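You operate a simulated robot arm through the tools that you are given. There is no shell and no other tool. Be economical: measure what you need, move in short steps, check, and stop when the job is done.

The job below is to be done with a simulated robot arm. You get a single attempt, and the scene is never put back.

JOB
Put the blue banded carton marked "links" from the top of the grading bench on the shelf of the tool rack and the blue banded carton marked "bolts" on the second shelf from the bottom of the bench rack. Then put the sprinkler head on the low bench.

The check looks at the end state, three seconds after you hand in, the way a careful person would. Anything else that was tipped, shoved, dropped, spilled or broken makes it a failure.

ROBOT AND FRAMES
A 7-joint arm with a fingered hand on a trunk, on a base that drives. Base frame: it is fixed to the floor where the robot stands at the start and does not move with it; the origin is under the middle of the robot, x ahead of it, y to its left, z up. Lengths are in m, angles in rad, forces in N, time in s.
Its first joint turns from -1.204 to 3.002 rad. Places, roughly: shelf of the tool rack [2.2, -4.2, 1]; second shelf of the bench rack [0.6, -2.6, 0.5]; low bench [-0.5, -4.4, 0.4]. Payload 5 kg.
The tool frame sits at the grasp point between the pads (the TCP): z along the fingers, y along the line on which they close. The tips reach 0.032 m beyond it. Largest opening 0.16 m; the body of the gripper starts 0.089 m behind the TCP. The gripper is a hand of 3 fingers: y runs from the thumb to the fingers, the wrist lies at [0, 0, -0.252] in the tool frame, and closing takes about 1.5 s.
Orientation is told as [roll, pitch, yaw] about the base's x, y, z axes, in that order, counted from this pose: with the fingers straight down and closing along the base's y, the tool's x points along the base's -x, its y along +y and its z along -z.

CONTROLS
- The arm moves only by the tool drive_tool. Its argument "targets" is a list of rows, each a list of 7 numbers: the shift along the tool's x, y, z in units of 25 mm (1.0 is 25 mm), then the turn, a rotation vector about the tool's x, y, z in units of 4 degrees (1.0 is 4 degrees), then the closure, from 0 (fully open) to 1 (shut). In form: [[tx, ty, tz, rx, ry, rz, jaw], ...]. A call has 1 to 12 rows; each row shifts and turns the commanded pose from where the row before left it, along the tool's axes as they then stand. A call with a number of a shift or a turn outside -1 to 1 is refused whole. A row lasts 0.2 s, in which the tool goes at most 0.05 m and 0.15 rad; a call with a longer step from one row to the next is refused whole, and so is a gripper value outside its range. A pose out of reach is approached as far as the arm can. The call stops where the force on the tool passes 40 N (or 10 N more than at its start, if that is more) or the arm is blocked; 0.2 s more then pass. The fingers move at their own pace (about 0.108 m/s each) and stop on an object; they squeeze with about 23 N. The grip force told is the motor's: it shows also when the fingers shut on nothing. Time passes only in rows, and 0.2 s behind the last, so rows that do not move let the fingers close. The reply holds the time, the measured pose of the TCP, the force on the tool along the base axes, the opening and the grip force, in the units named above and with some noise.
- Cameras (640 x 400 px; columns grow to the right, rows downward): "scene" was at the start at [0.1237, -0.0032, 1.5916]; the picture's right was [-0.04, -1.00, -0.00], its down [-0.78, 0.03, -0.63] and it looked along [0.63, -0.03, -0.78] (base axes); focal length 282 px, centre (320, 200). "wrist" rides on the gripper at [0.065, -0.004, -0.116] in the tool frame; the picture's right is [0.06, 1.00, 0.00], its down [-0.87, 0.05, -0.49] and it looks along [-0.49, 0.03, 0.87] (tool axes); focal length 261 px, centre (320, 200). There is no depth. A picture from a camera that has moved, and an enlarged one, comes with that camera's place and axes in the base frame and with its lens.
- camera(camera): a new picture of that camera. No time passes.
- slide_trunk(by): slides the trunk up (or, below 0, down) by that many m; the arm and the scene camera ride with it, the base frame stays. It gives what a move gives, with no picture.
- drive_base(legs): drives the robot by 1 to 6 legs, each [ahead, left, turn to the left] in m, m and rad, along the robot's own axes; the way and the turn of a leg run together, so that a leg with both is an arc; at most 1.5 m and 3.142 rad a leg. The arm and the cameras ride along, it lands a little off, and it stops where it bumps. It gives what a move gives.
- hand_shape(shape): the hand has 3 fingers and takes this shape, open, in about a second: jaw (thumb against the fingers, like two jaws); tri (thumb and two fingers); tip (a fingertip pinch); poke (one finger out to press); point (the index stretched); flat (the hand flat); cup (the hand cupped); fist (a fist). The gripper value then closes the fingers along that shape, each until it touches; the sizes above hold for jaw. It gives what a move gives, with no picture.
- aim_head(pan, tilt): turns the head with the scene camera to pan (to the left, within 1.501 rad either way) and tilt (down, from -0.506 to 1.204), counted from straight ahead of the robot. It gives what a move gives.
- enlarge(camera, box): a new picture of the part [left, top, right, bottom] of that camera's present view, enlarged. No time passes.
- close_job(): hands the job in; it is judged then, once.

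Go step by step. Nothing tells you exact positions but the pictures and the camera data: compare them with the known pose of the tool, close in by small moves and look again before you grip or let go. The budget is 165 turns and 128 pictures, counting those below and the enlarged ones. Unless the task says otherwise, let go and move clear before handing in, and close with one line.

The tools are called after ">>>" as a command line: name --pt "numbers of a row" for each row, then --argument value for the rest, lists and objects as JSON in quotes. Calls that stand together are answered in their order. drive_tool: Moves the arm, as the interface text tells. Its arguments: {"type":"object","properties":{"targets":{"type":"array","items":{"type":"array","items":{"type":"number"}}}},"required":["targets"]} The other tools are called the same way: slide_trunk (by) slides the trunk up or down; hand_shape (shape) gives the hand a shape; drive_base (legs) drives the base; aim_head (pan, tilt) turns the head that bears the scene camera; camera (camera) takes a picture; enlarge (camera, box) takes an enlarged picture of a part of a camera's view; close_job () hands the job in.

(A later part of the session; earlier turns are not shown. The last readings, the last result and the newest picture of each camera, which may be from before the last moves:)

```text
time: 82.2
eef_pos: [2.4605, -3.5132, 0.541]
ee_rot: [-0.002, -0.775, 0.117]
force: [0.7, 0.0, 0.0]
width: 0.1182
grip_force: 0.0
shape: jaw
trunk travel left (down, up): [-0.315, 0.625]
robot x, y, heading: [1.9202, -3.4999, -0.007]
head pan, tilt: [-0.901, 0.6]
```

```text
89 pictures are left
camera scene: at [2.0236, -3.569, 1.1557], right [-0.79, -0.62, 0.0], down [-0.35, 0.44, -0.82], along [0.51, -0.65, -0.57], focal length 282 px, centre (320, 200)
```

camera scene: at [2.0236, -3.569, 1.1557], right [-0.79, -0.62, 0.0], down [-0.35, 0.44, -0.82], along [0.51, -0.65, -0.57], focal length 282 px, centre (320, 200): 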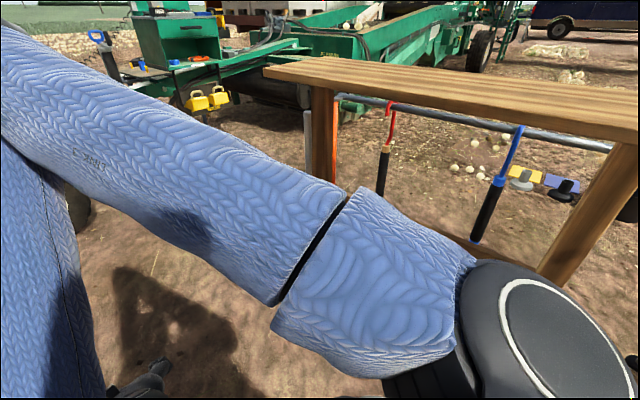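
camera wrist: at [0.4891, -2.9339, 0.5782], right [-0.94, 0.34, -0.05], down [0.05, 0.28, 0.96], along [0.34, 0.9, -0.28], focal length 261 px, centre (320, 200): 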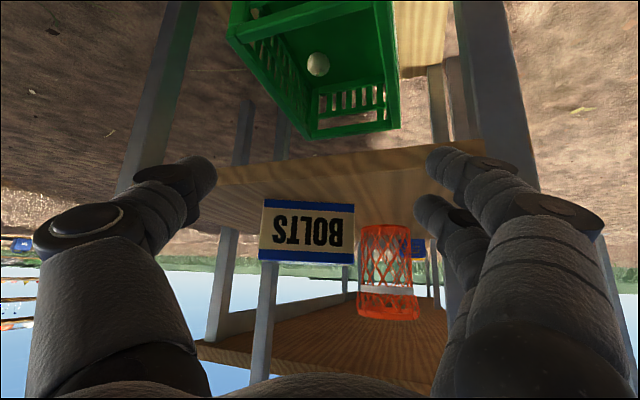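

The tool rack shelf is empty and free: y ≈ -4.07 to -4.33, x ≈ 1.9–2.6, z ≈ 1.02. Now north along the far side of the bench to the links carton.

>>> slide_trunk --by 0.4

>>> drive_base --legs '[[0, 0, 1.57], [1.4, 0, 0], [1.4, 0, 0], [0.85, 0, 0], [0, 0, 1.57]]'

>>> aim_head --pan 0.1 --tilt 0.6

>>> camera --camera "scene"

>>> camera --camera "wrist"

```text
time: 86.0
eef_pos: [2.4604, -3.5134, 0.9405]
ee_rot: [-0.004, -0.775, 0.113]
force: [-0.7, -0.6, -0.3]
width: 0.1179
grip_force: 0.1
shape: jaw
trunk travel left (down, up): [-0.715, 0.225]
robot x, y, heading: [1.9185, -3.4999, -0.005]
head pan, tilt: [-0.901, 0.6]
```

```text
time: 111.3
eef_pos: [1.4021, 0.1615, 0.9406]
ee_rot: [-0.002, -0.777, -3.037]
force: [0.2, 0.7, 0.3]
width: 0.1182
grip_force: 0.2
shape: jaw
trunk travel left (down, up): [-0.715, 0.225]
robot x, y, heading: [1.9413, 0.1442, 3.123]
head pan, tilt: [-0.901, 0.6]
```

```text
time: 112.6
eef_pos: [1.4021, 0.1617, 0.941]
ee_rot: [-0.004, -0.776, -3.037]
force: [0.0, 0.3, -0.4]
width: 0.1182
grip_force: 0.0
shape: jaw
trunk travel left (down, up): [-0.715, 0.225]
robot x, y, heading: [1.9426, 0.1438, 3.126]
head pan, tilt: [0.099, 0.6]
```

```text
88 pictures are left
camera scene: at [1.8002, 0.1363, 1.5557], right [-0.09, 1.0, 0.0], down [0.56, 0.05, -0.82], along [-0.82, -0.07, -0.57], focal length 282 px, centre (320, 200)
```

scene: 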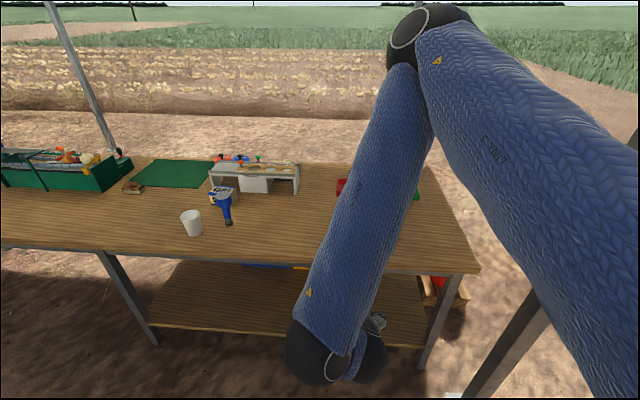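

```text
87 pictures are left
camera wrist: at [1.5279, 0.1797, 0.978], right [0.15, -0.99, -0.05], down [-0.27, -0.09, 0.96], along [-0.95, -0.13, -0.28], focal length 261 px, centre (320, 200)
```

wrist: 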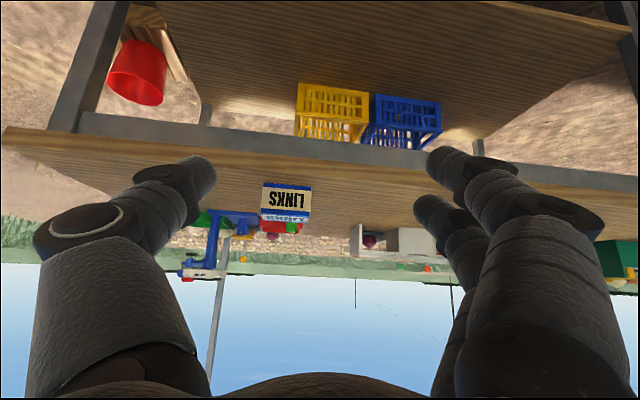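

Links carton seen near (0.98, 0.18) ahead. I square the hand to it, and drive 0.25 m closer.

>>> drive_base --legs '[[0.22, 0, 0]]'

>>> drive_tool --pt "0 0 0 0.53 -0.07 0.53 0.2" --pt "0 0 0 0.53 -0.06 0.53 0.2" --pt "0 0 0 0 0 0 0.2"

>>> camera --camera "wrist"

>>> camera --camera "scene"

```text
time: 114.3
eef_pos: [1.1831, 0.1655, 0.94]
ee_rot: [-0.005, -0.774, -3.037]
force: [-0.3, 0.1, -0.5]
width: 0.118
grip_force: 0.1
shape: jaw
trunk travel left (down, up): [-0.715, 0.225]
robot x, y, heading: [1.7243, 0.1462, 3.127]
head pan, tilt: [0.099, 0.6]
```

```text
time: 115.1
eef_pos: [1.1849, 0.1649, 0.9407]
ee_rot: [-0.006, -0.786, -3.141]
force: [0.3, 0.1, -0.6]
width: 0.1278
grip_force: 0.0
shape: jaw
trunk travel left (down, up): [-0.715, 0.225]
robot x, y, heading: [1.7207, 0.1431, 3.131]
head pan, tilt: [0.099, 0.6]
```

```text
86 pictures are left
camera wrist: at [1.3111, 0.1688, 0.9766], right [0.04, -1.0, -0.05], down [-0.27, -0.06, 0.96], along [-0.96, -0.03, -0.27], focal length 261 px, centre (320, 200)
```

wrist: 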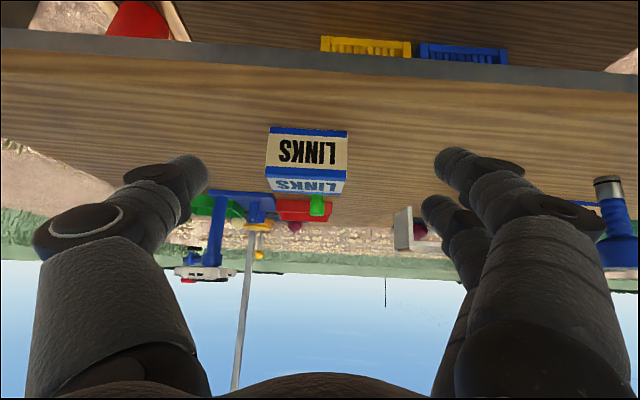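

```text
85 pictures are left
camera scene: at [1.5822, 0.1392, 1.5557], right [-0.09, 1.0, 0.0], down [0.56, 0.05, -0.83], along [-0.82, -0.07, -0.56], focal length 282 px, centre (320, 200)
```

scene: 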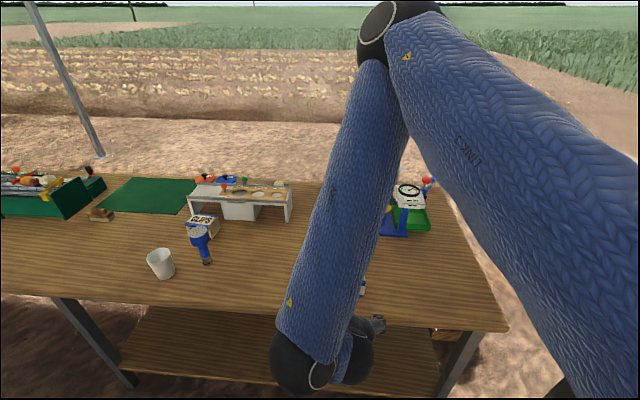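

Near face of the carton at x ≈ 1.009, centre (0.972, 0.179). Moving to pre-grasp and advancing around it.

>>> drive_tool --pt "-0.76 -0.13 0.96 0 0 0 0.2" --pt "-0.76 -0.13 0.96 0 0 0 0.2" --pt "-0.76 -0.13 0.96 0 0 0 0.2" --pt "-0.76 -0.13 0.96 0 0 0 0.2" --pt "0 0 0.8 0 0 0 0.2" --pt "0 0 0.8 0 0 0 0.2"

>>> camera --camera "wrist"

```text
time: 116.5
eef_pos: [1.0329, 0.1794, 0.8972]
ee_rot: [-0.002, -0.784, -3.141]
force: [-1.0, -0.3, 0.2]
width: 0.1279
grip_force: 0.2
shape: jaw
trunk travel left (down, up): [-0.715, 0.225]
robot x, y, heading: [1.7189, 0.1465, 3.126]
head pan, tilt: [0.099, 0.6]
```

```text
84 pictures are left
camera wrist: at [1.1599, 0.1831, 0.9338], right [0.04, -1.0, -0.05], down [-0.27, -0.06, 0.96], along [-0.96, -0.03, -0.27], focal length 261 px, centre (320, 200)
```

wrist: 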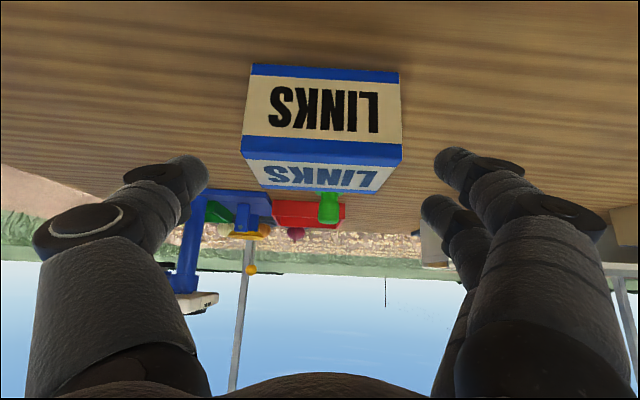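

Centred. Advancing the last 78 mm, closing.

>>> drive_tool --pt "0 0 0.8 0 0 0 0.2" --pt "0 0 0.8 0 0 0 0.2" --pt "0 0 0.8 0 0 0 0.2" --pt "0 0 0.7 0 0 0 0.2" --pt "0 0 0 0 0 0 0.5" --pt "0 0 0 0 0 0 1" --pt "0 0 0 0 0 0 1" --pt "0 0 0 0 0 0 1" --pt "0 0 0 0 0 0 1" --pt "0 0 0 0 0 0 1"

>>> camera --camera "wrist"

```text
time: 118.7
eef_pos: [0.9798, 0.1795, 0.843]
ee_rot: [-0.005, -0.784, -3.14]
force: [-0.3, -0.3, 0.6]
width: 0.0955
grip_force: 22.6
shape: jaw
trunk travel left (down, up): [-0.715, 0.225]
robot x, y, heading: [1.7223, 0.1462, 3.128]
head pan, tilt: [0.099, 0.6]
```

```text
83 pictures are left
camera wrist: at [1.1063, 0.1828, 0.8793], right [0.04, -1.0, -0.05], down [-0.27, -0.06, 0.96], along [-0.96, -0.03, -0.27], focal length 261 px, centre (320, 200)
```

wrist: 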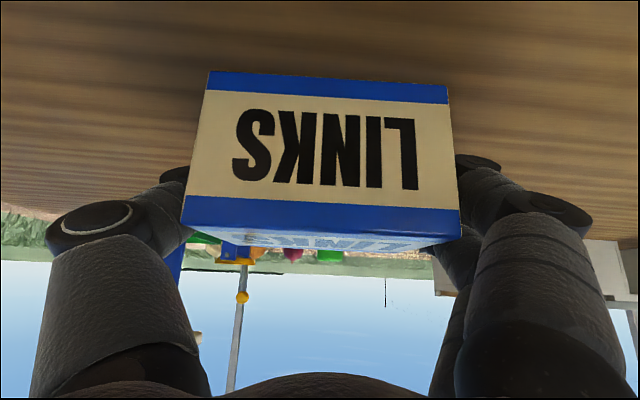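

Links carton held. Lifting with arm and trunk, then backing out and driving south to the tool rack.

>>> drive_tool --pt "-0.7 0 -0.7 0 0 0 1" --pt "-0.7 0 -0.7 0 0 0 1" --pt "-0.7 0 -0.7 0 0 0 1" --pt "-0.7 0 -0.7 0 0 0 1" --pt "-0.7 0 -0.7 0 0 0 1" --pt "-0.7 0 -0.7 0 0 0 1"

>>> slide_trunk --by 0.2

>>> drive_base --legs '[[-0.42, 0, 0], [0, 0, 1.58], [1.1, 0, 0], [1.1, 0, 0], [0.9, 0, 0]]'

>>> aim_head --pan 0.0 --tilt 0.7

>>> camera --camera "scene"

>>> camera --camera "wrist"

```text
time: 120.1
eef_pos: [0.9796, 0.1764, 0.9922]
ee_rot: [-0.005, -0.786, -3.139]
force: [-1.0, 0.5, -2.2]
width: 0.0952
grip_force: 22.8
shape: jaw
trunk travel left (down, up): [-0.715, 0.225]
robot x, y, heading: [1.7212, 0.1452, 3.133]
head pan, tilt: [0.099, 0.6]
```

```text
time: 122.2
eef_pos: [0.9774, 0.1776, 1.1918]
ee_rot: [-0.005, -0.786, -3.14]
force: [-0.3, -0.1, -4.1]
width: 0.0954
grip_force: 23.1
shape: jaw
trunk travel left (down, up): [-0.915, 0.025]
robot x, y, heading: [1.7247, 0.1468, 3.131]
head pan, tilt: [0.099, 0.6]
```

```text
time: 143.3
eef_pos: [2.0464, -3.6876, 1.191]
ee_rot: [-0.006, -0.786, -1.577]
force: [0.2, 0.1, -2.8]
width: 0.0951
grip_force: 22.9
shape: jaw
trunk travel left (down, up): [-0.915, 0.025]
robot x, y, heading: [2.0814, -2.9451, -1.59]
head pan, tilt: [0.099, 0.6]
```

```text
time: 144.0
eef_pos: [2.0467, -3.6877, 1.1913]
ee_rot: [-0.005, -0.786, -1.575]
force: [0.2, -0.2, -2.3]
width: 0.0954
grip_force: 22.4
shape: jaw
trunk travel left (down, up): [-0.915, 0.025]
robot x, y, heading: [2.086, -2.9447, -1.589]
head pan, tilt: [0.0, 0.7]
```

```text
82 pictures are left
camera scene: at [2.0784, -3.0795, 1.747], right [-1.0, 0.02, 0.0], down [0.01, 0.64, -0.76], along [-0.02, -0.76, -0.64], focal length 282 px, centre (320, 200)
```

scene: 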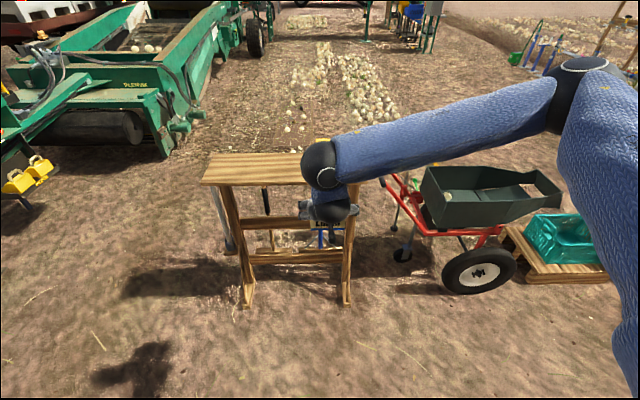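

```text
81 pictures are left
camera wrist: at [2.0426, -3.5595, 1.2276], right [1.0, 0.04, -0.05], down [0.05, -0.27, 0.96], along [0.02, -0.96, -0.27], focal length 261 px, centre (320, 200)
```

wrist: 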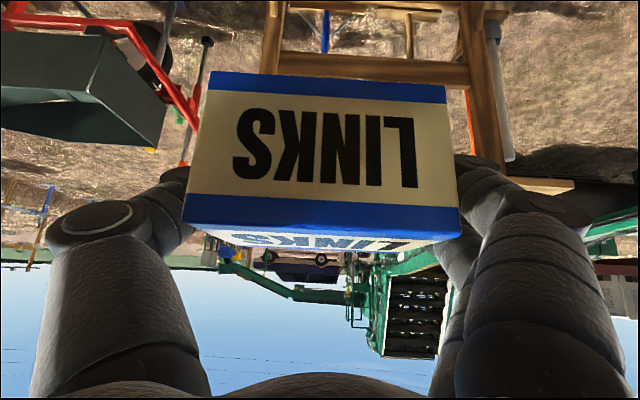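

Shelf corners measured: x 1.88–2.58, y -4.07 to -4.32. Driving so the carton hangs over its middle at (2.2, -4.195).

>>> drive_base --legs '[[0.25, 0.162, 0], [0.247, 0, 0]]'

>>> camera --camera "scene"

>>> camera --camera "wrist"

```text
time: 147.5
eef_pos: [2.1965, -4.1943, 1.1909]
ee_rot: [-0.006, -0.786, -1.578]
force: [0.3, -0.4, -3.0]
width: 0.0955
grip_force: 23.0
shape: jaw
trunk travel left (down, up): [-0.915, 0.025]
robot x, y, heading: [2.2363, -3.4469, -1.584]
head pan, tilt: [0.0, 0.7]
```

```text
80 pictures are left
camera scene: at [2.2292, -3.5855, 1.7471], right [-1.0, 0.02, 0.0], down [0.01, 0.64, -0.76], along [-0.02, -0.76, -0.64], focal length 282 px, centre (320, 200)
```

scene: 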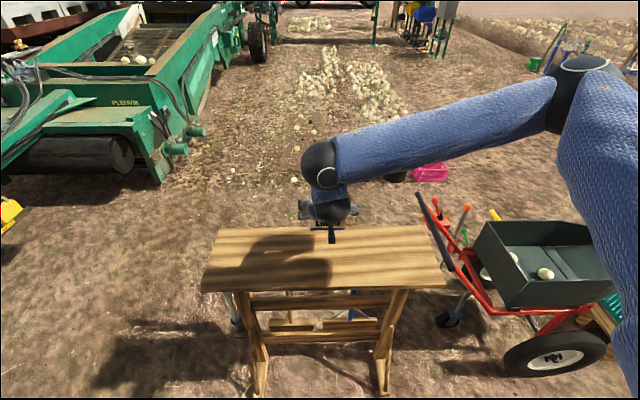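

```text
79 pictures are left
camera wrist: at [2.1925, -4.0656, 1.228], right [1.0, 0.03, -0.05], down [0.05, -0.27, 0.96], along [0.02, -0.96, -0.27], focal length 261 px, centre (320, 200)
```

wrist: 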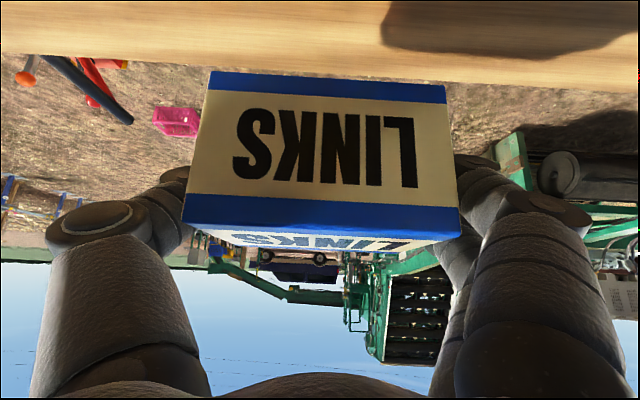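

The carton is over the shelf middle (shelf y -4.05…-4.30). Lowering with the trunk, then small arm steps.

>>> slide_trunk --by -0.09

>>> drive_tool --pt "0.42 0 -0.14 0 0 0 1" --pt "0.42 0 -0.14 0 0 0 1"

>>> camera --camera "wrist"

>>> camera --camera "scene"

```text
time: 148.7
eef_pos: [2.196, -4.1945, 1.1019]
ee_rot: [-0.004, -0.785, -1.577]
force: [-0.1, 0.0, -3.4]
width: 0.0954
grip_force: 23.0
shape: jaw
trunk travel left (down, up): [-0.825, 0.115]
robot x, y, heading: [2.2332, -3.4502, -1.595]
head pan, tilt: [0.0, 0.7]
```

```text
time: 149.3
eef_pos: [2.1956, -4.1745, 1.0916]
ee_rot: [-0.007, -0.785, -1.578]
force: [0.3, 0.4, -2.1]
width: 0.0955
grip_force: 23.0
shape: jaw
trunk travel left (down, up): [-0.825, 0.115]
robot x, y, heading: [2.2319, -3.4496, -1.593]
head pan, tilt: [0.0, 0.7]
```

```text
78 pictures are left
camera wrist: at [2.1929, -4.0453, 1.1281], right [1.0, 0.03, -0.05], down [0.05, -0.27, 0.96], along [0.02, -0.96, -0.27], focal length 261 px, centre (320, 200)
```

wrist: 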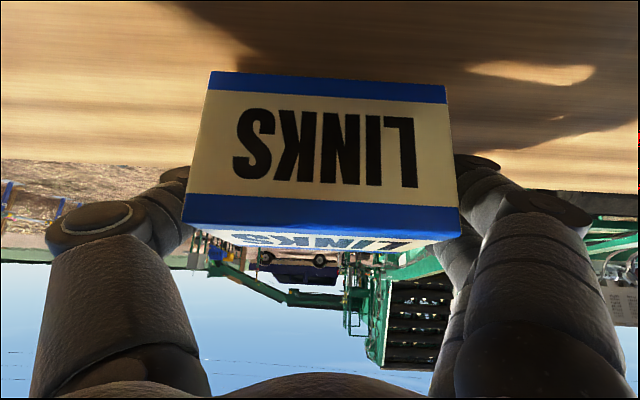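

```text
77 pictures are left
camera scene: at [2.2295, -3.5852, 1.6571], right [-1.0, 0.02, 0.0], down [0.01, 0.64, -0.76], along [-0.02, -0.76, -0.64], focal length 282 px, centre (320, 200)
```

scene: 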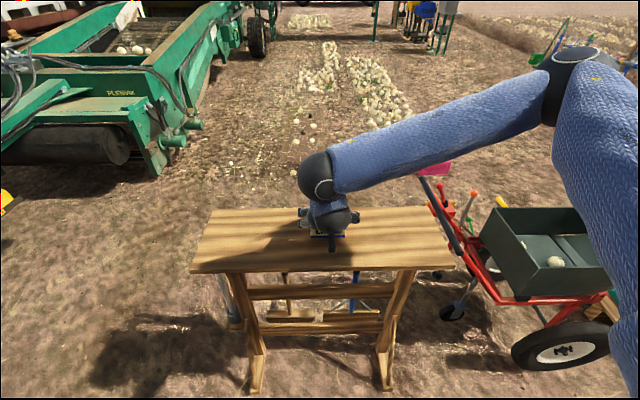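

Going down in small steps until contact.

>>> drive_tool --pt "0.2 0 0.2 0 0 0 1" --pt "0.2 0 0.2 0 0 0 1" --pt "0.2 0 0.2 0 0 0 1" --pt "0.2 0 0.2 0 0 0 1"

>>> camera --camera "wrist"

```text
time: 150.2
eef_pos: [2.1974, -4.1769, 1.0775]
ee_rot: [0.002, -0.798, -1.582]
force: [0.5, 6.9, 23.8]
width: 0.0941
grip_force: 22.9
shape: jaw
trunk travel left (down, up): [-0.825, 0.115]
robot x, y, heading: [2.2347, -3.4473, -1.592]
head pan, tilt: [0.0, 0.7]
stopped in row 4: the force on the tool passed its limit (the readings are from after the stop); the commanded pose is now the measured one
```

```text
76 pictures are left
camera wrist: at [2.1935, -4.0473, 1.1129], right [1.0, 0.03, -0.04], down [0.05, -0.26, 0.97], along [0.02, -0.97, -0.26], focal length 261 px, centre (320, 200)
```

wrist: 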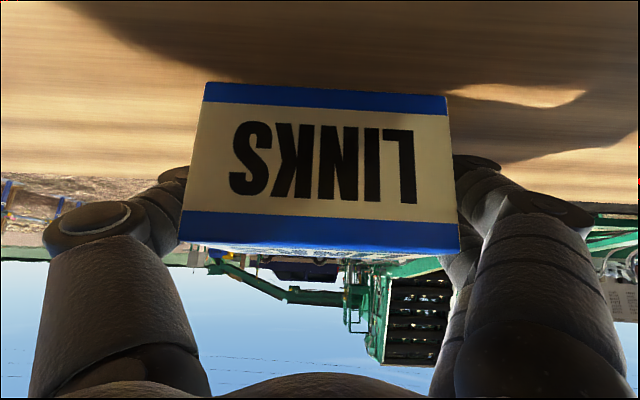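

The carton is down on the shelf. Relieving a little and opening.

>>> drive_tool --pt "-0.11 0 -0.11 0 0 0 1" --pt "0 0 0 0 0 0 0.5" --pt "0 0 0 0 0 0 0.25" --pt "0 0 0 0 0 0 0.2" --pt "0 0 0 0 0 0 0.2" --pt "0 0 0 0 0 0 0.2"

>>> camera --camera "wrist"

```text
time: 151.6
eef_pos: [2.1972, -4.1768, 1.0793]
ee_rot: [0.001, -0.792, -1.58]
force: [-0.4, 0.0, 0.2]
width: 0.1276
grip_force: 0.1
shape: jaw
trunk travel left (down, up): [-0.825, 0.115]
robot x, y, heading: [2.2357, -3.4522, -1.594]
head pan, tilt: [0.0, 0.7]
```

```text
75 pictures are left
camera wrist: at [2.1935, -4.048, 1.1144], right [1.0, 0.03, -0.04], down [0.05, -0.26, 0.96], along [0.02, -0.96, -0.26], focal length 261 px, centre (320, 200)
```

wrist: 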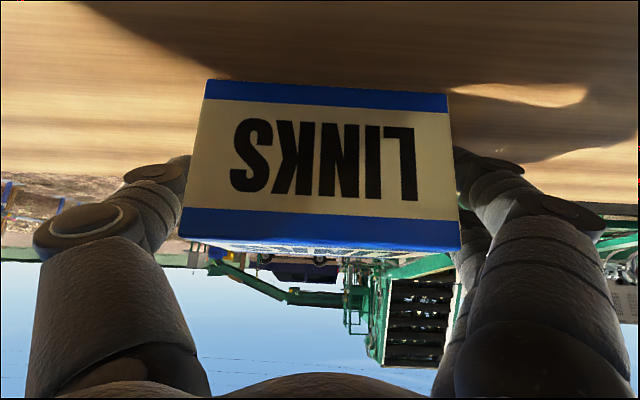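

Released. Withdrawing back and up along the tool axis.

>>> drive_tool --pt "0 0 -0.6 0 0 0 0.2" --pt "0 0 -0.8 0 0 0 0.2" --pt "0 0 -0.8 0 0 0 0.2" --pt "0 0 -0.8 0 0 0 0.2" --pt "0 0 -0.8 0 0 0 0.2" --pt "0 0 -0.8 0 0 0 0.2"

>>> camera --camera "scene"

>>> camera --camera "wrist"

```text
time: 153.0
eef_pos: [2.1999, -4.0938, 1.1615]
ee_rot: [-0.002, -0.793, -1.581]
force: [0.1, 0.2, -0.8]
width: 0.1277
grip_force: 0.1
shape: jaw
trunk travel left (down, up): [-0.825, 0.115]
robot x, y, heading: [2.2336, -3.4528, -1.596]
head pan, tilt: [0.0, 0.7]
```

```text
74 pictures are left
camera scene: at [2.23, -3.584, 1.6571], right [-1.0, 0.02, 0.0], down [0.01, 0.64, -0.77], along [-0.02, -0.77, -0.64], focal length 282 px, centre (320, 200)
```

scene: 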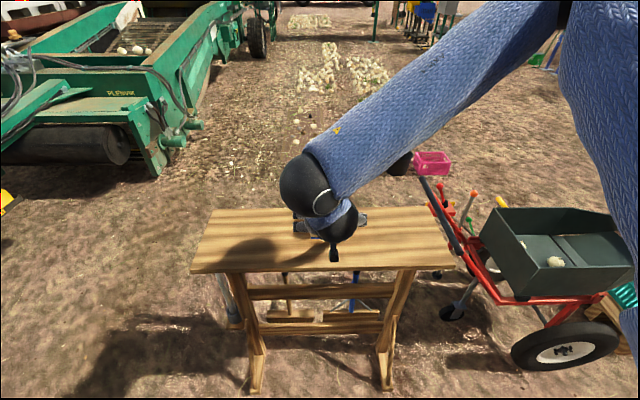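

```text
73 pictures are left
camera wrist: at [2.1954, -3.9649, 1.196], right [1.0, 0.03, -0.05], down [0.05, -0.26, 0.96], along [0.02, -0.97, -0.26], focal length 261 px, centre (320, 200)
```

wrist: 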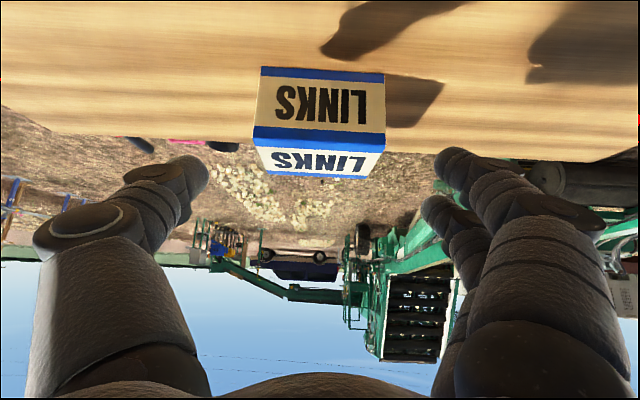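

Links carton stands well on the tool rack shelf. I back north along the same corridor and turn to face the sprinkler head (standing near (0.915, -0.326)) from its far side.

>>> drive_base --legs '[[-0.4, 0, 0], [-1.2, 0, 0], [-1.2, 0, 0], [-0.75, 0, 0], [0, 0, -1.05]]'

>>> aim_head --pan 0.25 --tilt 0.5

>>> camera --camera "scene"

```text
time: 173.2
eef_pos: [1.7466, -0.1769, 1.1604]
ee_rot: [0.0, -0.792, -2.629]
force: [-0.1, 0.0, 0.1]
width: 0.1276
grip_force: 0.0
shape: jaw
trunk travel left (down, up): [-0.825, 0.115]
robot x, y, heading: [2.3207, 0.112, -2.639]
head pan, tilt: [0.0, 0.7]
```

```text
time: 174.0
eef_pos: [1.7462, -0.1777, 1.1603]
ee_rot: [-0.001, -0.792, -2.627]
force: [-1.0, 0.0, 0.2]
width: 0.1275
grip_force: 0.2
shape: jaw
trunk travel left (down, up): [-0.825, 0.115]
robot x, y, heading: [2.3232, 0.1147, -2.637]
head pan, tilt: [0.25, 0.499]
```

```text
72 pictures are left
camera scene: at [2.2091, 0.0274, 1.6747], right [-0.68, 0.73, 0.0], down [0.35, 0.33, -0.88], along [-0.64, -0.6, -0.48], focal length 282 px, centre (320, 200)
```

scene: 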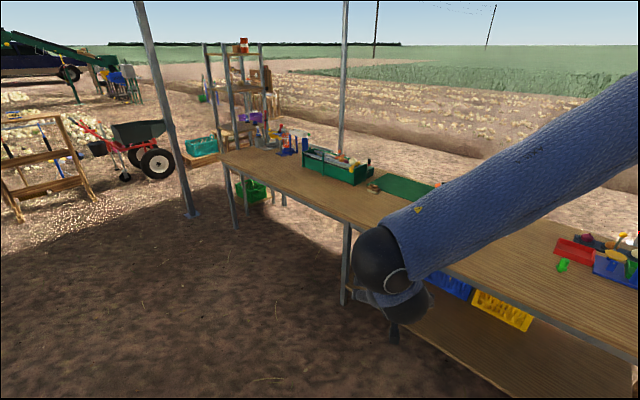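

The arm hides the sprinkler; I drive to a stand-off spot 0.25 m from it and look with the wrist camera.

>>> drive_base --legs '[[0.549, -0.273, 0]]'

>>> camera --camera "wrist"

>>> aim_head --pan 0.25 --tilt 0.8

>>> camera --camera "scene"

```text
time: 177.4
eef_pos: [1.1314, -0.2027, 1.1599]
ee_rot: [0.0, -0.792, -2.632]
force: [-0.2, -0.3, 0.0]
width: 0.1276
grip_force: 0.0
shape: jaw
trunk travel left (down, up): [-0.825, 0.115]
robot x, y, heading: [1.7085, 0.09, -2.642]
head pan, tilt: [0.25, 0.499]
```

```text
71 pictures are left
camera wrist: at [1.2401, -0.1356, 1.1954], right [0.53, -0.85, -0.04], down [-0.2, -0.17, 0.96], along [-0.83, -0.5, -0.26], focal length 261 px, centre (320, 200)
```

wrist: 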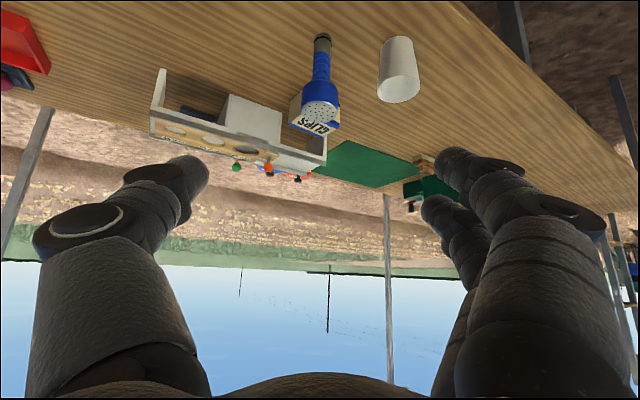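

```text
time: 178.2
eef_pos: [1.1315, -0.2025, 1.1606]
ee_rot: [0.001, -0.793, -2.63]
force: [-0.4, 1.2, -1.0]
width: 0.1278
grip_force: 0.2
shape: jaw
trunk travel left (down, up): [-0.825, 0.115]
robot x, y, heading: [1.709, 0.0871, -2.644]
head pan, tilt: [0.25, 0.799]
```

```text
70 pictures are left
camera scene: at [1.6024, 0.009, 1.6489], right [-0.68, 0.73, 0.0], down [0.52, 0.49, -0.7], along [-0.51, -0.48, -0.72], focal length 282 px, centre (320, 200)
```

scene: 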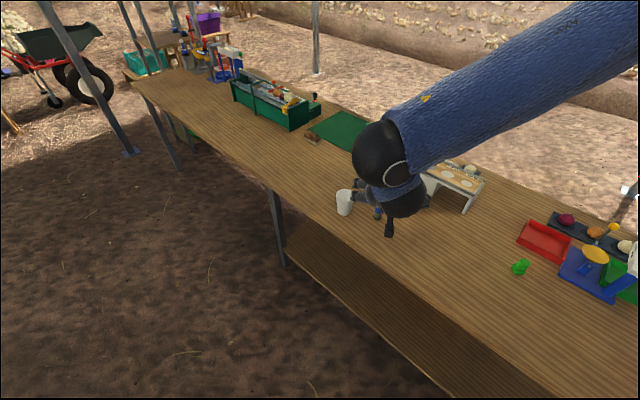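

>>> enlarge --camera "wrist" --box '[260, 20, 440, 150]'

```text
3.08 times, centred on (350, 85) of wrist
camera zoom: at [1.2407, -0.1356, 1.1957], right [0.53, -0.85, -0.04], down [-0.2, -0.17, 0.96], along [-0.83, -0.5, -0.26], focal length 802 px, centre (228, 554)
```

zoom: 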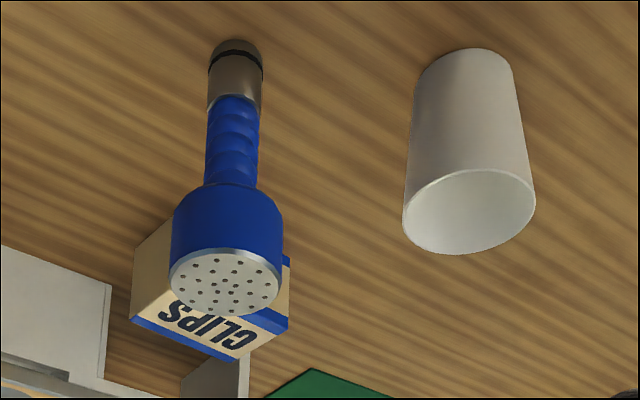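

The sprinkler head stands upright: narrow base, 0.06 m wide head on top at z ≈ 0.90–0.944. I'll grip the head from straight above: move 0.12 m closer and turn the tool vertical, with the closing line turned away from the cup.

>>> drive_base --legs '[[0.12, 0, 0]]'

>>> drive_tool --pt "0 0 0 0 1 0 0.3" --pt "0 0 0 0 1 0 0.3" --pt "0 0 0 0 1 0 0.3" --pt "0 0 0 0 1 0 0.3" --pt "0 0 0 0 1 0 0.3" --pt "0 0 0 0 1 0 0.3" --pt "0 0 0 0 1 0 0.3" --pt "0 0 0 0 1 0 0.3" --pt "0 0 0 0 1 0 0.3" --pt "0 0 0 0 1 0 0.3" --pt "0 0 0 0 1 0 0.3" --pt "0 0 0 0 0.34 0 0.3"

>>> drive_tool --pt "0 0 0 0 0 1 0.3" --pt "0 0 0 0 0 1 0.3" --pt "0 0 0 0 0 1 0.3" --pt "0 0 0 0 0 1 0.3" --pt "0 0 0 0 0 1 0.3" --pt "0 0 0 0 0 1 0.3" --pt "0 0 0 0 0 1 0.3" --pt "0 0 0 0 0 0.3 0.3"

>>> camera --camera "wrist"

>>> camera --camera "scene"

```text
time: 179.5
eef_pos: [1.0253, -0.2597, 1.1596]
ee_rot: [-0.001, -0.792, -2.63]
force: [-0.2, -0.6, 0.5]
width: 0.1275
grip_force: 0.1
shape: jaw
trunk travel left (down, up): [-0.825, 0.115]
robot x, y, heading: [1.5969, 0.0316, -2.635]
head pan, tilt: [0.25, 0.799]
```

```text
time: 182.1
eef_pos: [1.0233, -0.2592, 1.1603]
ee_rot: [0.0, 0.0, -2.631]
force: [0.4, -0.2, -0.7]
width: 0.1124
grip_force: 0.1
shape: jaw
trunk travel left (down, up): [-0.825, 0.115]
robot x, y, heading: [1.6021, 0.0312, -2.643]
head pan, tilt: [0.25, 0.799]
```

```text
time: 183.9
eef_pos: [1.024, -0.2597, 1.1605]
ee_rot: [0.0, -0.001, -3.14]
force: [-0.7, 0.7, -0.1]
width: 0.1124
grip_force: 0.0
shape: jaw
trunk travel left (down, up): [-0.825, 0.115]
robot x, y, heading: [1.5999, 0.0318, -2.647]
head pan, tilt: [0.25, 0.799]
```

```text
68 pictures are left
camera wrist: at [1.0893, -0.2558, 1.2766], right [0.06, -1.0, 0.0], down [-0.87, -0.06, 0.49], along [-0.49, -0.03, -0.87], focal length 261 px, centre (320, 200)
```

wrist: 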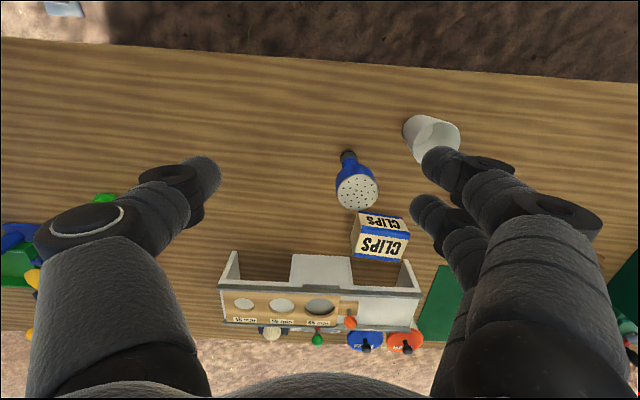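

```text
67 pictures are left
camera scene: at [1.4956, -0.049, 1.6488], right [-0.68, 0.73, 0.0], down [0.53, 0.49, -0.7], along [-0.51, -0.47, -0.72], focal length 282 px, centre (320, 200)
```

scene: 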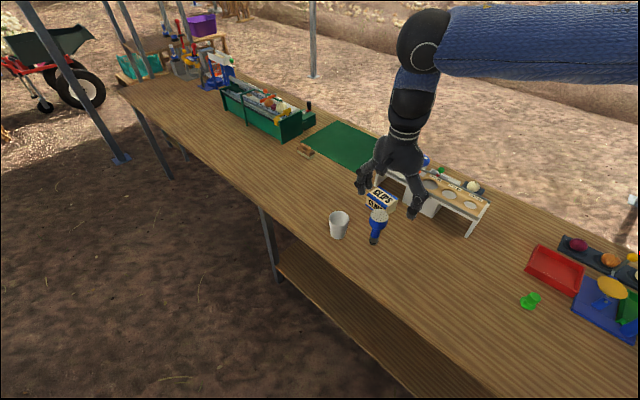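

Sprinkler centre refined to (0.918, -0.321). Moving above it with tips still clear, then looking again.

>>> drive_tool --pt "-0.85 0.49 0.6 0 0 0 0.3" --pt "-0.85 0.49 0.6 0 0 0 0.3" --pt "-0.85 0.49 0.6 0 0 0 0.3" --pt "-0.85 0.49 0.6 0 0 0 0.3" --pt "-0.84 0.48 0.6 0 0 0 0.3" --pt "0 0 0.9 0 0 0 0.3" --pt "0 0 0.9 0 0 0 0.3"

>>> camera --camera "wrist"

>>> enlarge --camera "scene" --box '[300, 100, 500, 260]'

```text
time: 185.5
eef_pos: [0.9194, -0.3229, 1.0406]
ee_rot: [0.001, -0.003, -3.141]
force: [-0.6, -0.1, -0.2]
width: 0.1122
grip_force: 0.1
shape: jaw
trunk travel left (down, up): [-0.825, 0.115]
robot x, y, heading: [1.6047, 0.0287, -2.637]
head pan, tilt: [0.25, 0.799]
```

```text
66 pictures are left
camera wrist: at [0.9825, -0.3182, 1.1565], right [0.06, -1.0, 0.0], down [-0.87, -0.06, 0.49], along [-0.49, -0.03, -0.87], focal length 261 px, centre (320, 200)
```

wrist: 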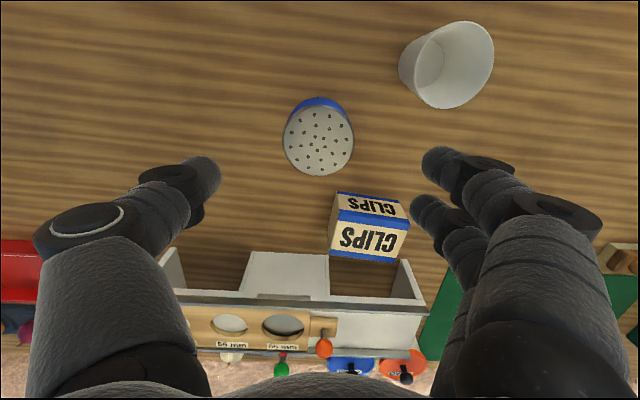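

```text
2.50 times, centred on (400, 180) of scene
camera zoom: at [1.4949, -0.0495, 1.6488], right [-0.68, 0.73, 0.0], down [0.53, 0.49, -0.7], along [-0.51, -0.47, -0.72], focal length 704 px, centre (120, 250)
```

zoom: 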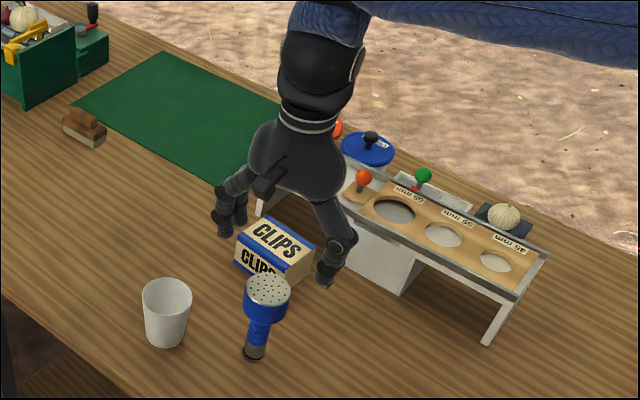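

Aligned within a few millimetres. Descending so the pads come level with the head.

>>> drive_tool --pt "0 -0.1 0.9 0 0 0 0.3" --pt "0 0 0.9 0 0 0 0.3" --pt "0 0 0.9 0 0 0 0.3" --pt "0 0 0.8 0 0 0 0.3" --pt "0 0 0.7 0 0 0 0.3" --pt "0 0 0.6 0 0 0 0.3"

>>> camera --camera "wrist"

>>> enlarge --camera "scene" --box '[300, 130, 500, 260]'

```text
time: 186.9
eef_pos: [0.9176, -0.3193, 0.9196]
ee_rot: [-0.001, 0.0, -3.139]
force: [-0.8, -0.2, -1.1]
width: 0.1125
grip_force: 0.0
shape: jaw
trunk travel left (down, up): [-0.825, 0.115]
robot x, y, heading: [1.604, 0.0318, -2.644]
head pan, tilt: [0.25, 0.799]
```

```text
64 pictures are left
camera wrist: at [0.9824, -0.3145, 1.0363], right [0.06, -1.0, 0.0], down [-0.87, -0.06, 0.49], along [-0.49, -0.03, -0.87], focal length 261 px, centre (320, 200)
```

wrist: 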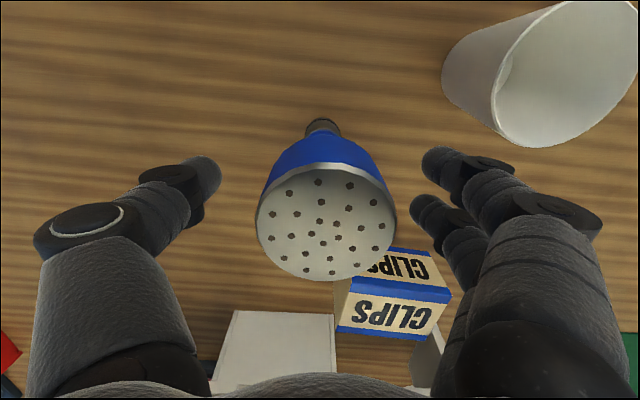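

```text
3.08 times, centred on (400, 195) of scene
camera zoom: at [1.495, -0.0491, 1.6488], right [-0.68, 0.73, 0.0], down [0.53, 0.49, -0.7], along [-0.51, -0.47, -0.72], focal length 866 px, centre (74, 215)
```

zoom: 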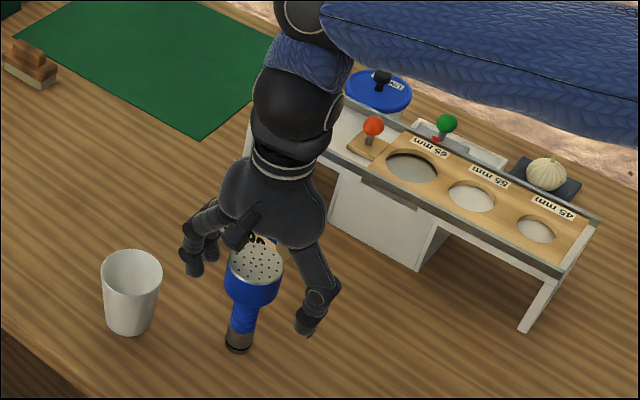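

The head is centred between thumb and fingers. Closing.

>>> drive_tool --pt "0 0 0 0 0 0 0.5" --pt "0 0 0 0 0 0 0.65" --pt "0 0 0 0 0 0 0.8" --pt "0 0 0 0 0 0 1" --pt "0 0 0 0 0 0 1" --pt "0 0 0 0 0 0 1" --pt "0 0 0 0 0 0 1" --pt "0 0 0 0 0 0 1"

>>> camera --camera "wrist"

>>> enlarge --camera "scene" --box '[300, 130, 500, 260]'

```text
time: 188.7
eef_pos: [0.9195, -0.3202, 0.9202]
ee_rot: [0.0, 0.0, -3.14]
force: [0.1, -0.1, -3.0]
width: 0.0359
grip_force: 23.1
shape: jaw
trunk travel left (down, up): [-0.825, 0.115]
robot x, y, heading: [1.6063, 0.0297, -2.644]
head pan, tilt: [0.25, 0.799]
```

```text
62 pictures are left
camera wrist: at [0.9828, -0.3146, 1.0364], right [0.06, -1.0, 0.0], down [-0.87, -0.06, 0.49], along [-0.49, -0.03, -0.87], focal length 261 px, centre (320, 200)
```

wrist: 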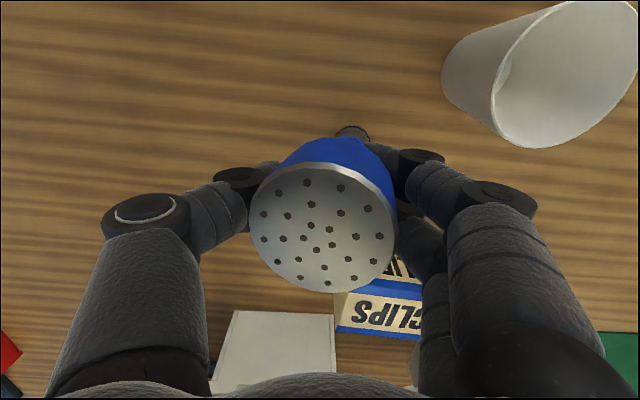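

```text
3.08 times, centred on (400, 195) of scene
camera zoom: at [1.4954, -0.0492, 1.6488], right [-0.68, 0.73, 0.0], down [0.53, 0.49, -0.7], along [-0.51, -0.47, -0.72], focal length 866 px, centre (74, 215)
```

zoom: 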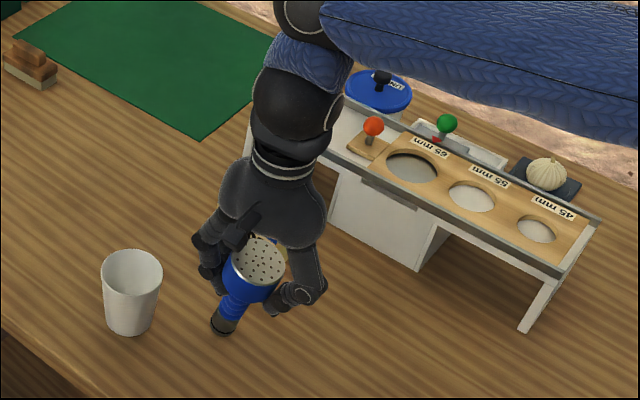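

The fingers closed around the neck beneath the head and the piece leans a bit, but it's held. Lifting straight up and checking.

>>> drive_tool --pt "0 0 -0.6 0 0 0 1" --pt "0 0 -0.8 0 0 0 1" --pt "0 0 -0.8 0 0 0 1" --pt "0 0 -0.8 0 0 0 1" --pt "0 0 -0.8 0 0 0 1" --pt "0 0 -0.8 0 0 0 1" --pt "0 0 -0.8 0 0 0 1" --pt "0 0 -0.8 0 0 0 1"

>>> camera --camera "wrist"

>>> enlarge --camera "scene" --box '[300, 70, 500, 240]'

```text
time: 190.5
eef_pos: [0.9202, -0.3187, 1.0758]
ee_rot: [0.0, -0.001, -3.139]
force: [1.3, -0.5, -2.6]
width: 0.0357
grip_force: 23.0
shape: jaw
trunk travel left (down, up): [-0.825, 0.115]
robot x, y, heading: [1.6024, 0.0271, -2.643]
head pan, tilt: [0.25, 0.799]
```

```text
60 pictures are left
camera wrist: at [0.9842, -0.3139, 1.1923], right [0.06, -1.0, 0.0], down [-0.87, -0.06, 0.49], along [-0.49, -0.03, -0.87], focal length 261 px, centre (320, 200)
```

wrist: 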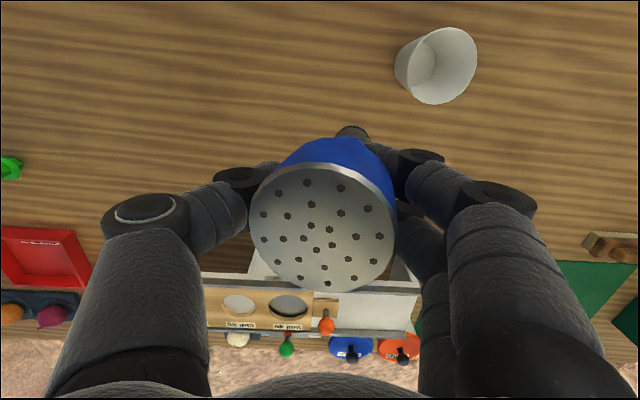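

```text
2.35 times, centred on (400, 155) of scene
camera zoom: at [1.4961, -0.049, 1.6488], right [-0.68, 0.73, 0.0], down [0.52, 0.49, -0.7], along [-0.51, -0.47, -0.72], focal length 662 px, centre (132, 306)
```

zoom: 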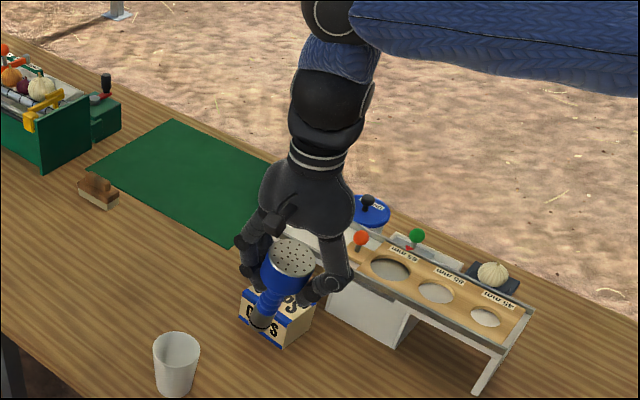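

Held and lifted; it leans about 10° with its base toward −y. I roll the tool to bring it upright, then back off.

>>> drive_tool --pt "0 0 0 0.9 0 0 1" --pt "0 0 0 0.9 0 0 1" --pt "0 0 0 0.8 0 0 1"

>>> slide_trunk --by 0.1

>>> enlarge --camera "scene" --box '[320, 90, 440, 200]'

>>> camera --camera "wrist"

```text
time: 191.3
eef_pos: [0.9197, -0.3189, 1.0763]
ee_rot: [-0.183, -0.001, -3.14]
force: [-0.1, -0.2, -3.1]
width: 0.0359
grip_force: 23.2
shape: jaw
trunk travel left (down, up): [-0.825, 0.115]
robot x, y, heading: [1.6035, 0.0269, -2.642]
head pan, tilt: [0.25, 0.799]
```

```text
time: 192.6
eef_pos: [0.919, -0.3199, 1.1747]
ee_rot: [-0.182, -0.001, -3.139]
force: [-0.8, -0.3, -2.8]
width: 0.0357
grip_force: 23.2
shape: jaw
trunk travel left (down, up): [-0.925, 0.015]
robot x, y, heading: [1.6005, 0.0296, -2.641]
head pan, tilt: [0.25, 0.799]
```

```text
3.64 times, centred on (380, 145) of scene
camera zoom: at [1.495, -0.0492, 1.7486], right [-0.68, 0.73, 0.0], down [0.53, 0.49, -0.7], along [-0.51, -0.47, -0.72], focal length 1024 px, centre (102, 400)
```

zoom: 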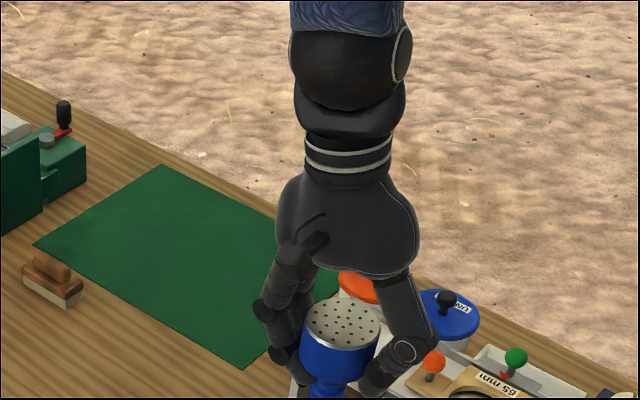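

```text
57 pictures are left
camera wrist: at [0.9833, -0.335, 1.2898], right [0.06, -0.98, -0.18], down [-0.87, -0.14, 0.47], along [-0.49, 0.13, -0.86], focal length 261 px, centre (320, 200)
```

wrist: 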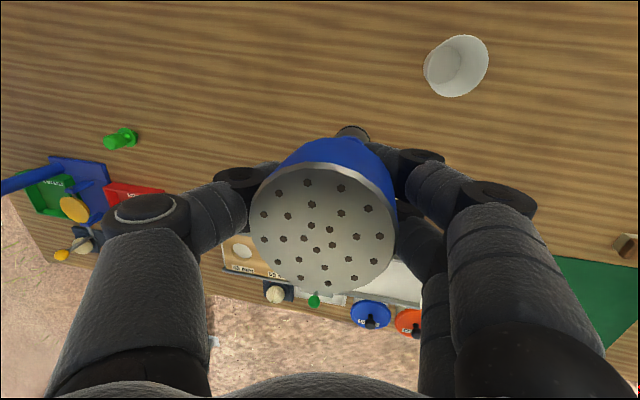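

The face now looks level. Backing off and driving south, then into the corridor.

>>> drive_base --legs '[[-0.7, 0, 0], [0, 0, 1.07], [1.3, 0, 0], [1.3, 0, 0], [0.7, 0, 0], [0, 0, 1.57]]'

>>> camera --camera "wrist"

>>> aim_head --pan -1.45 --tilt 0.5

>>> camera --camera "scene"

```text
time: 218.7
eef_pos: [2.9282, -2.9799, 1.1753]
ee_rot: [-0.182, -0.002, -0.514]
force: [-0.8, 1.1, -2.8]
width: 0.0351
grip_force: 23.2
shape: jaw
trunk travel left (down, up): [-0.925, 0.015]
robot x, y, heading: [2.1639, -2.9441, -0.019]
head pan, tilt: [0.25, 0.799]
```

```text
56 pictures are left
camera wrist: at [2.8783, -2.933, 1.2901], right [0.43, 0.89, -0.18], down [0.83, -0.3, 0.47], along [0.37, -0.35, -0.86], focal length 261 px, centre (320, 200)
```

wrist: 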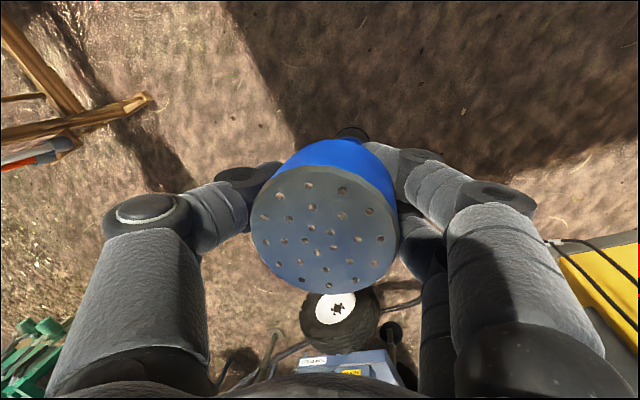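

```text
time: 220.5
eef_pos: [2.9283, -2.9799, 1.1763]
ee_rot: [-0.181, -0.001, -0.513]
force: [0.3, -1.0, -2.3]
width: 0.0351
grip_force: 22.6
shape: jaw
trunk travel left (down, up): [-0.925, 0.015]
robot x, y, heading: [2.1613, -2.9464, -0.015]
head pan, tilt: [-1.45, 0.499]
```

```text
55 pictures are left
camera scene: at [2.2198, -3.0381, 1.7747], right [-0.99, -0.11, 0.0], down [-0.05, 0.48, -0.88], along [0.09, -0.87, -0.48], focal length 282 px, centre (320, 200)
```

scene: 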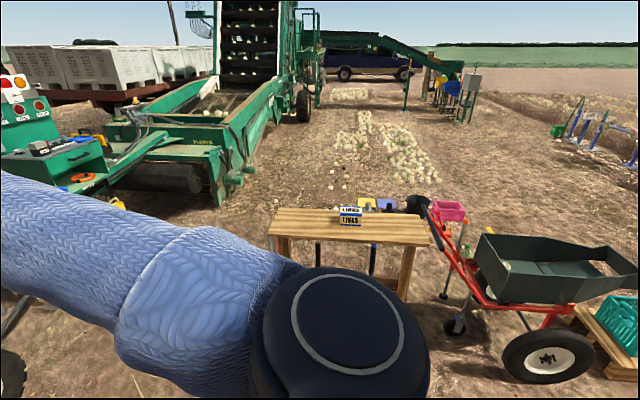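

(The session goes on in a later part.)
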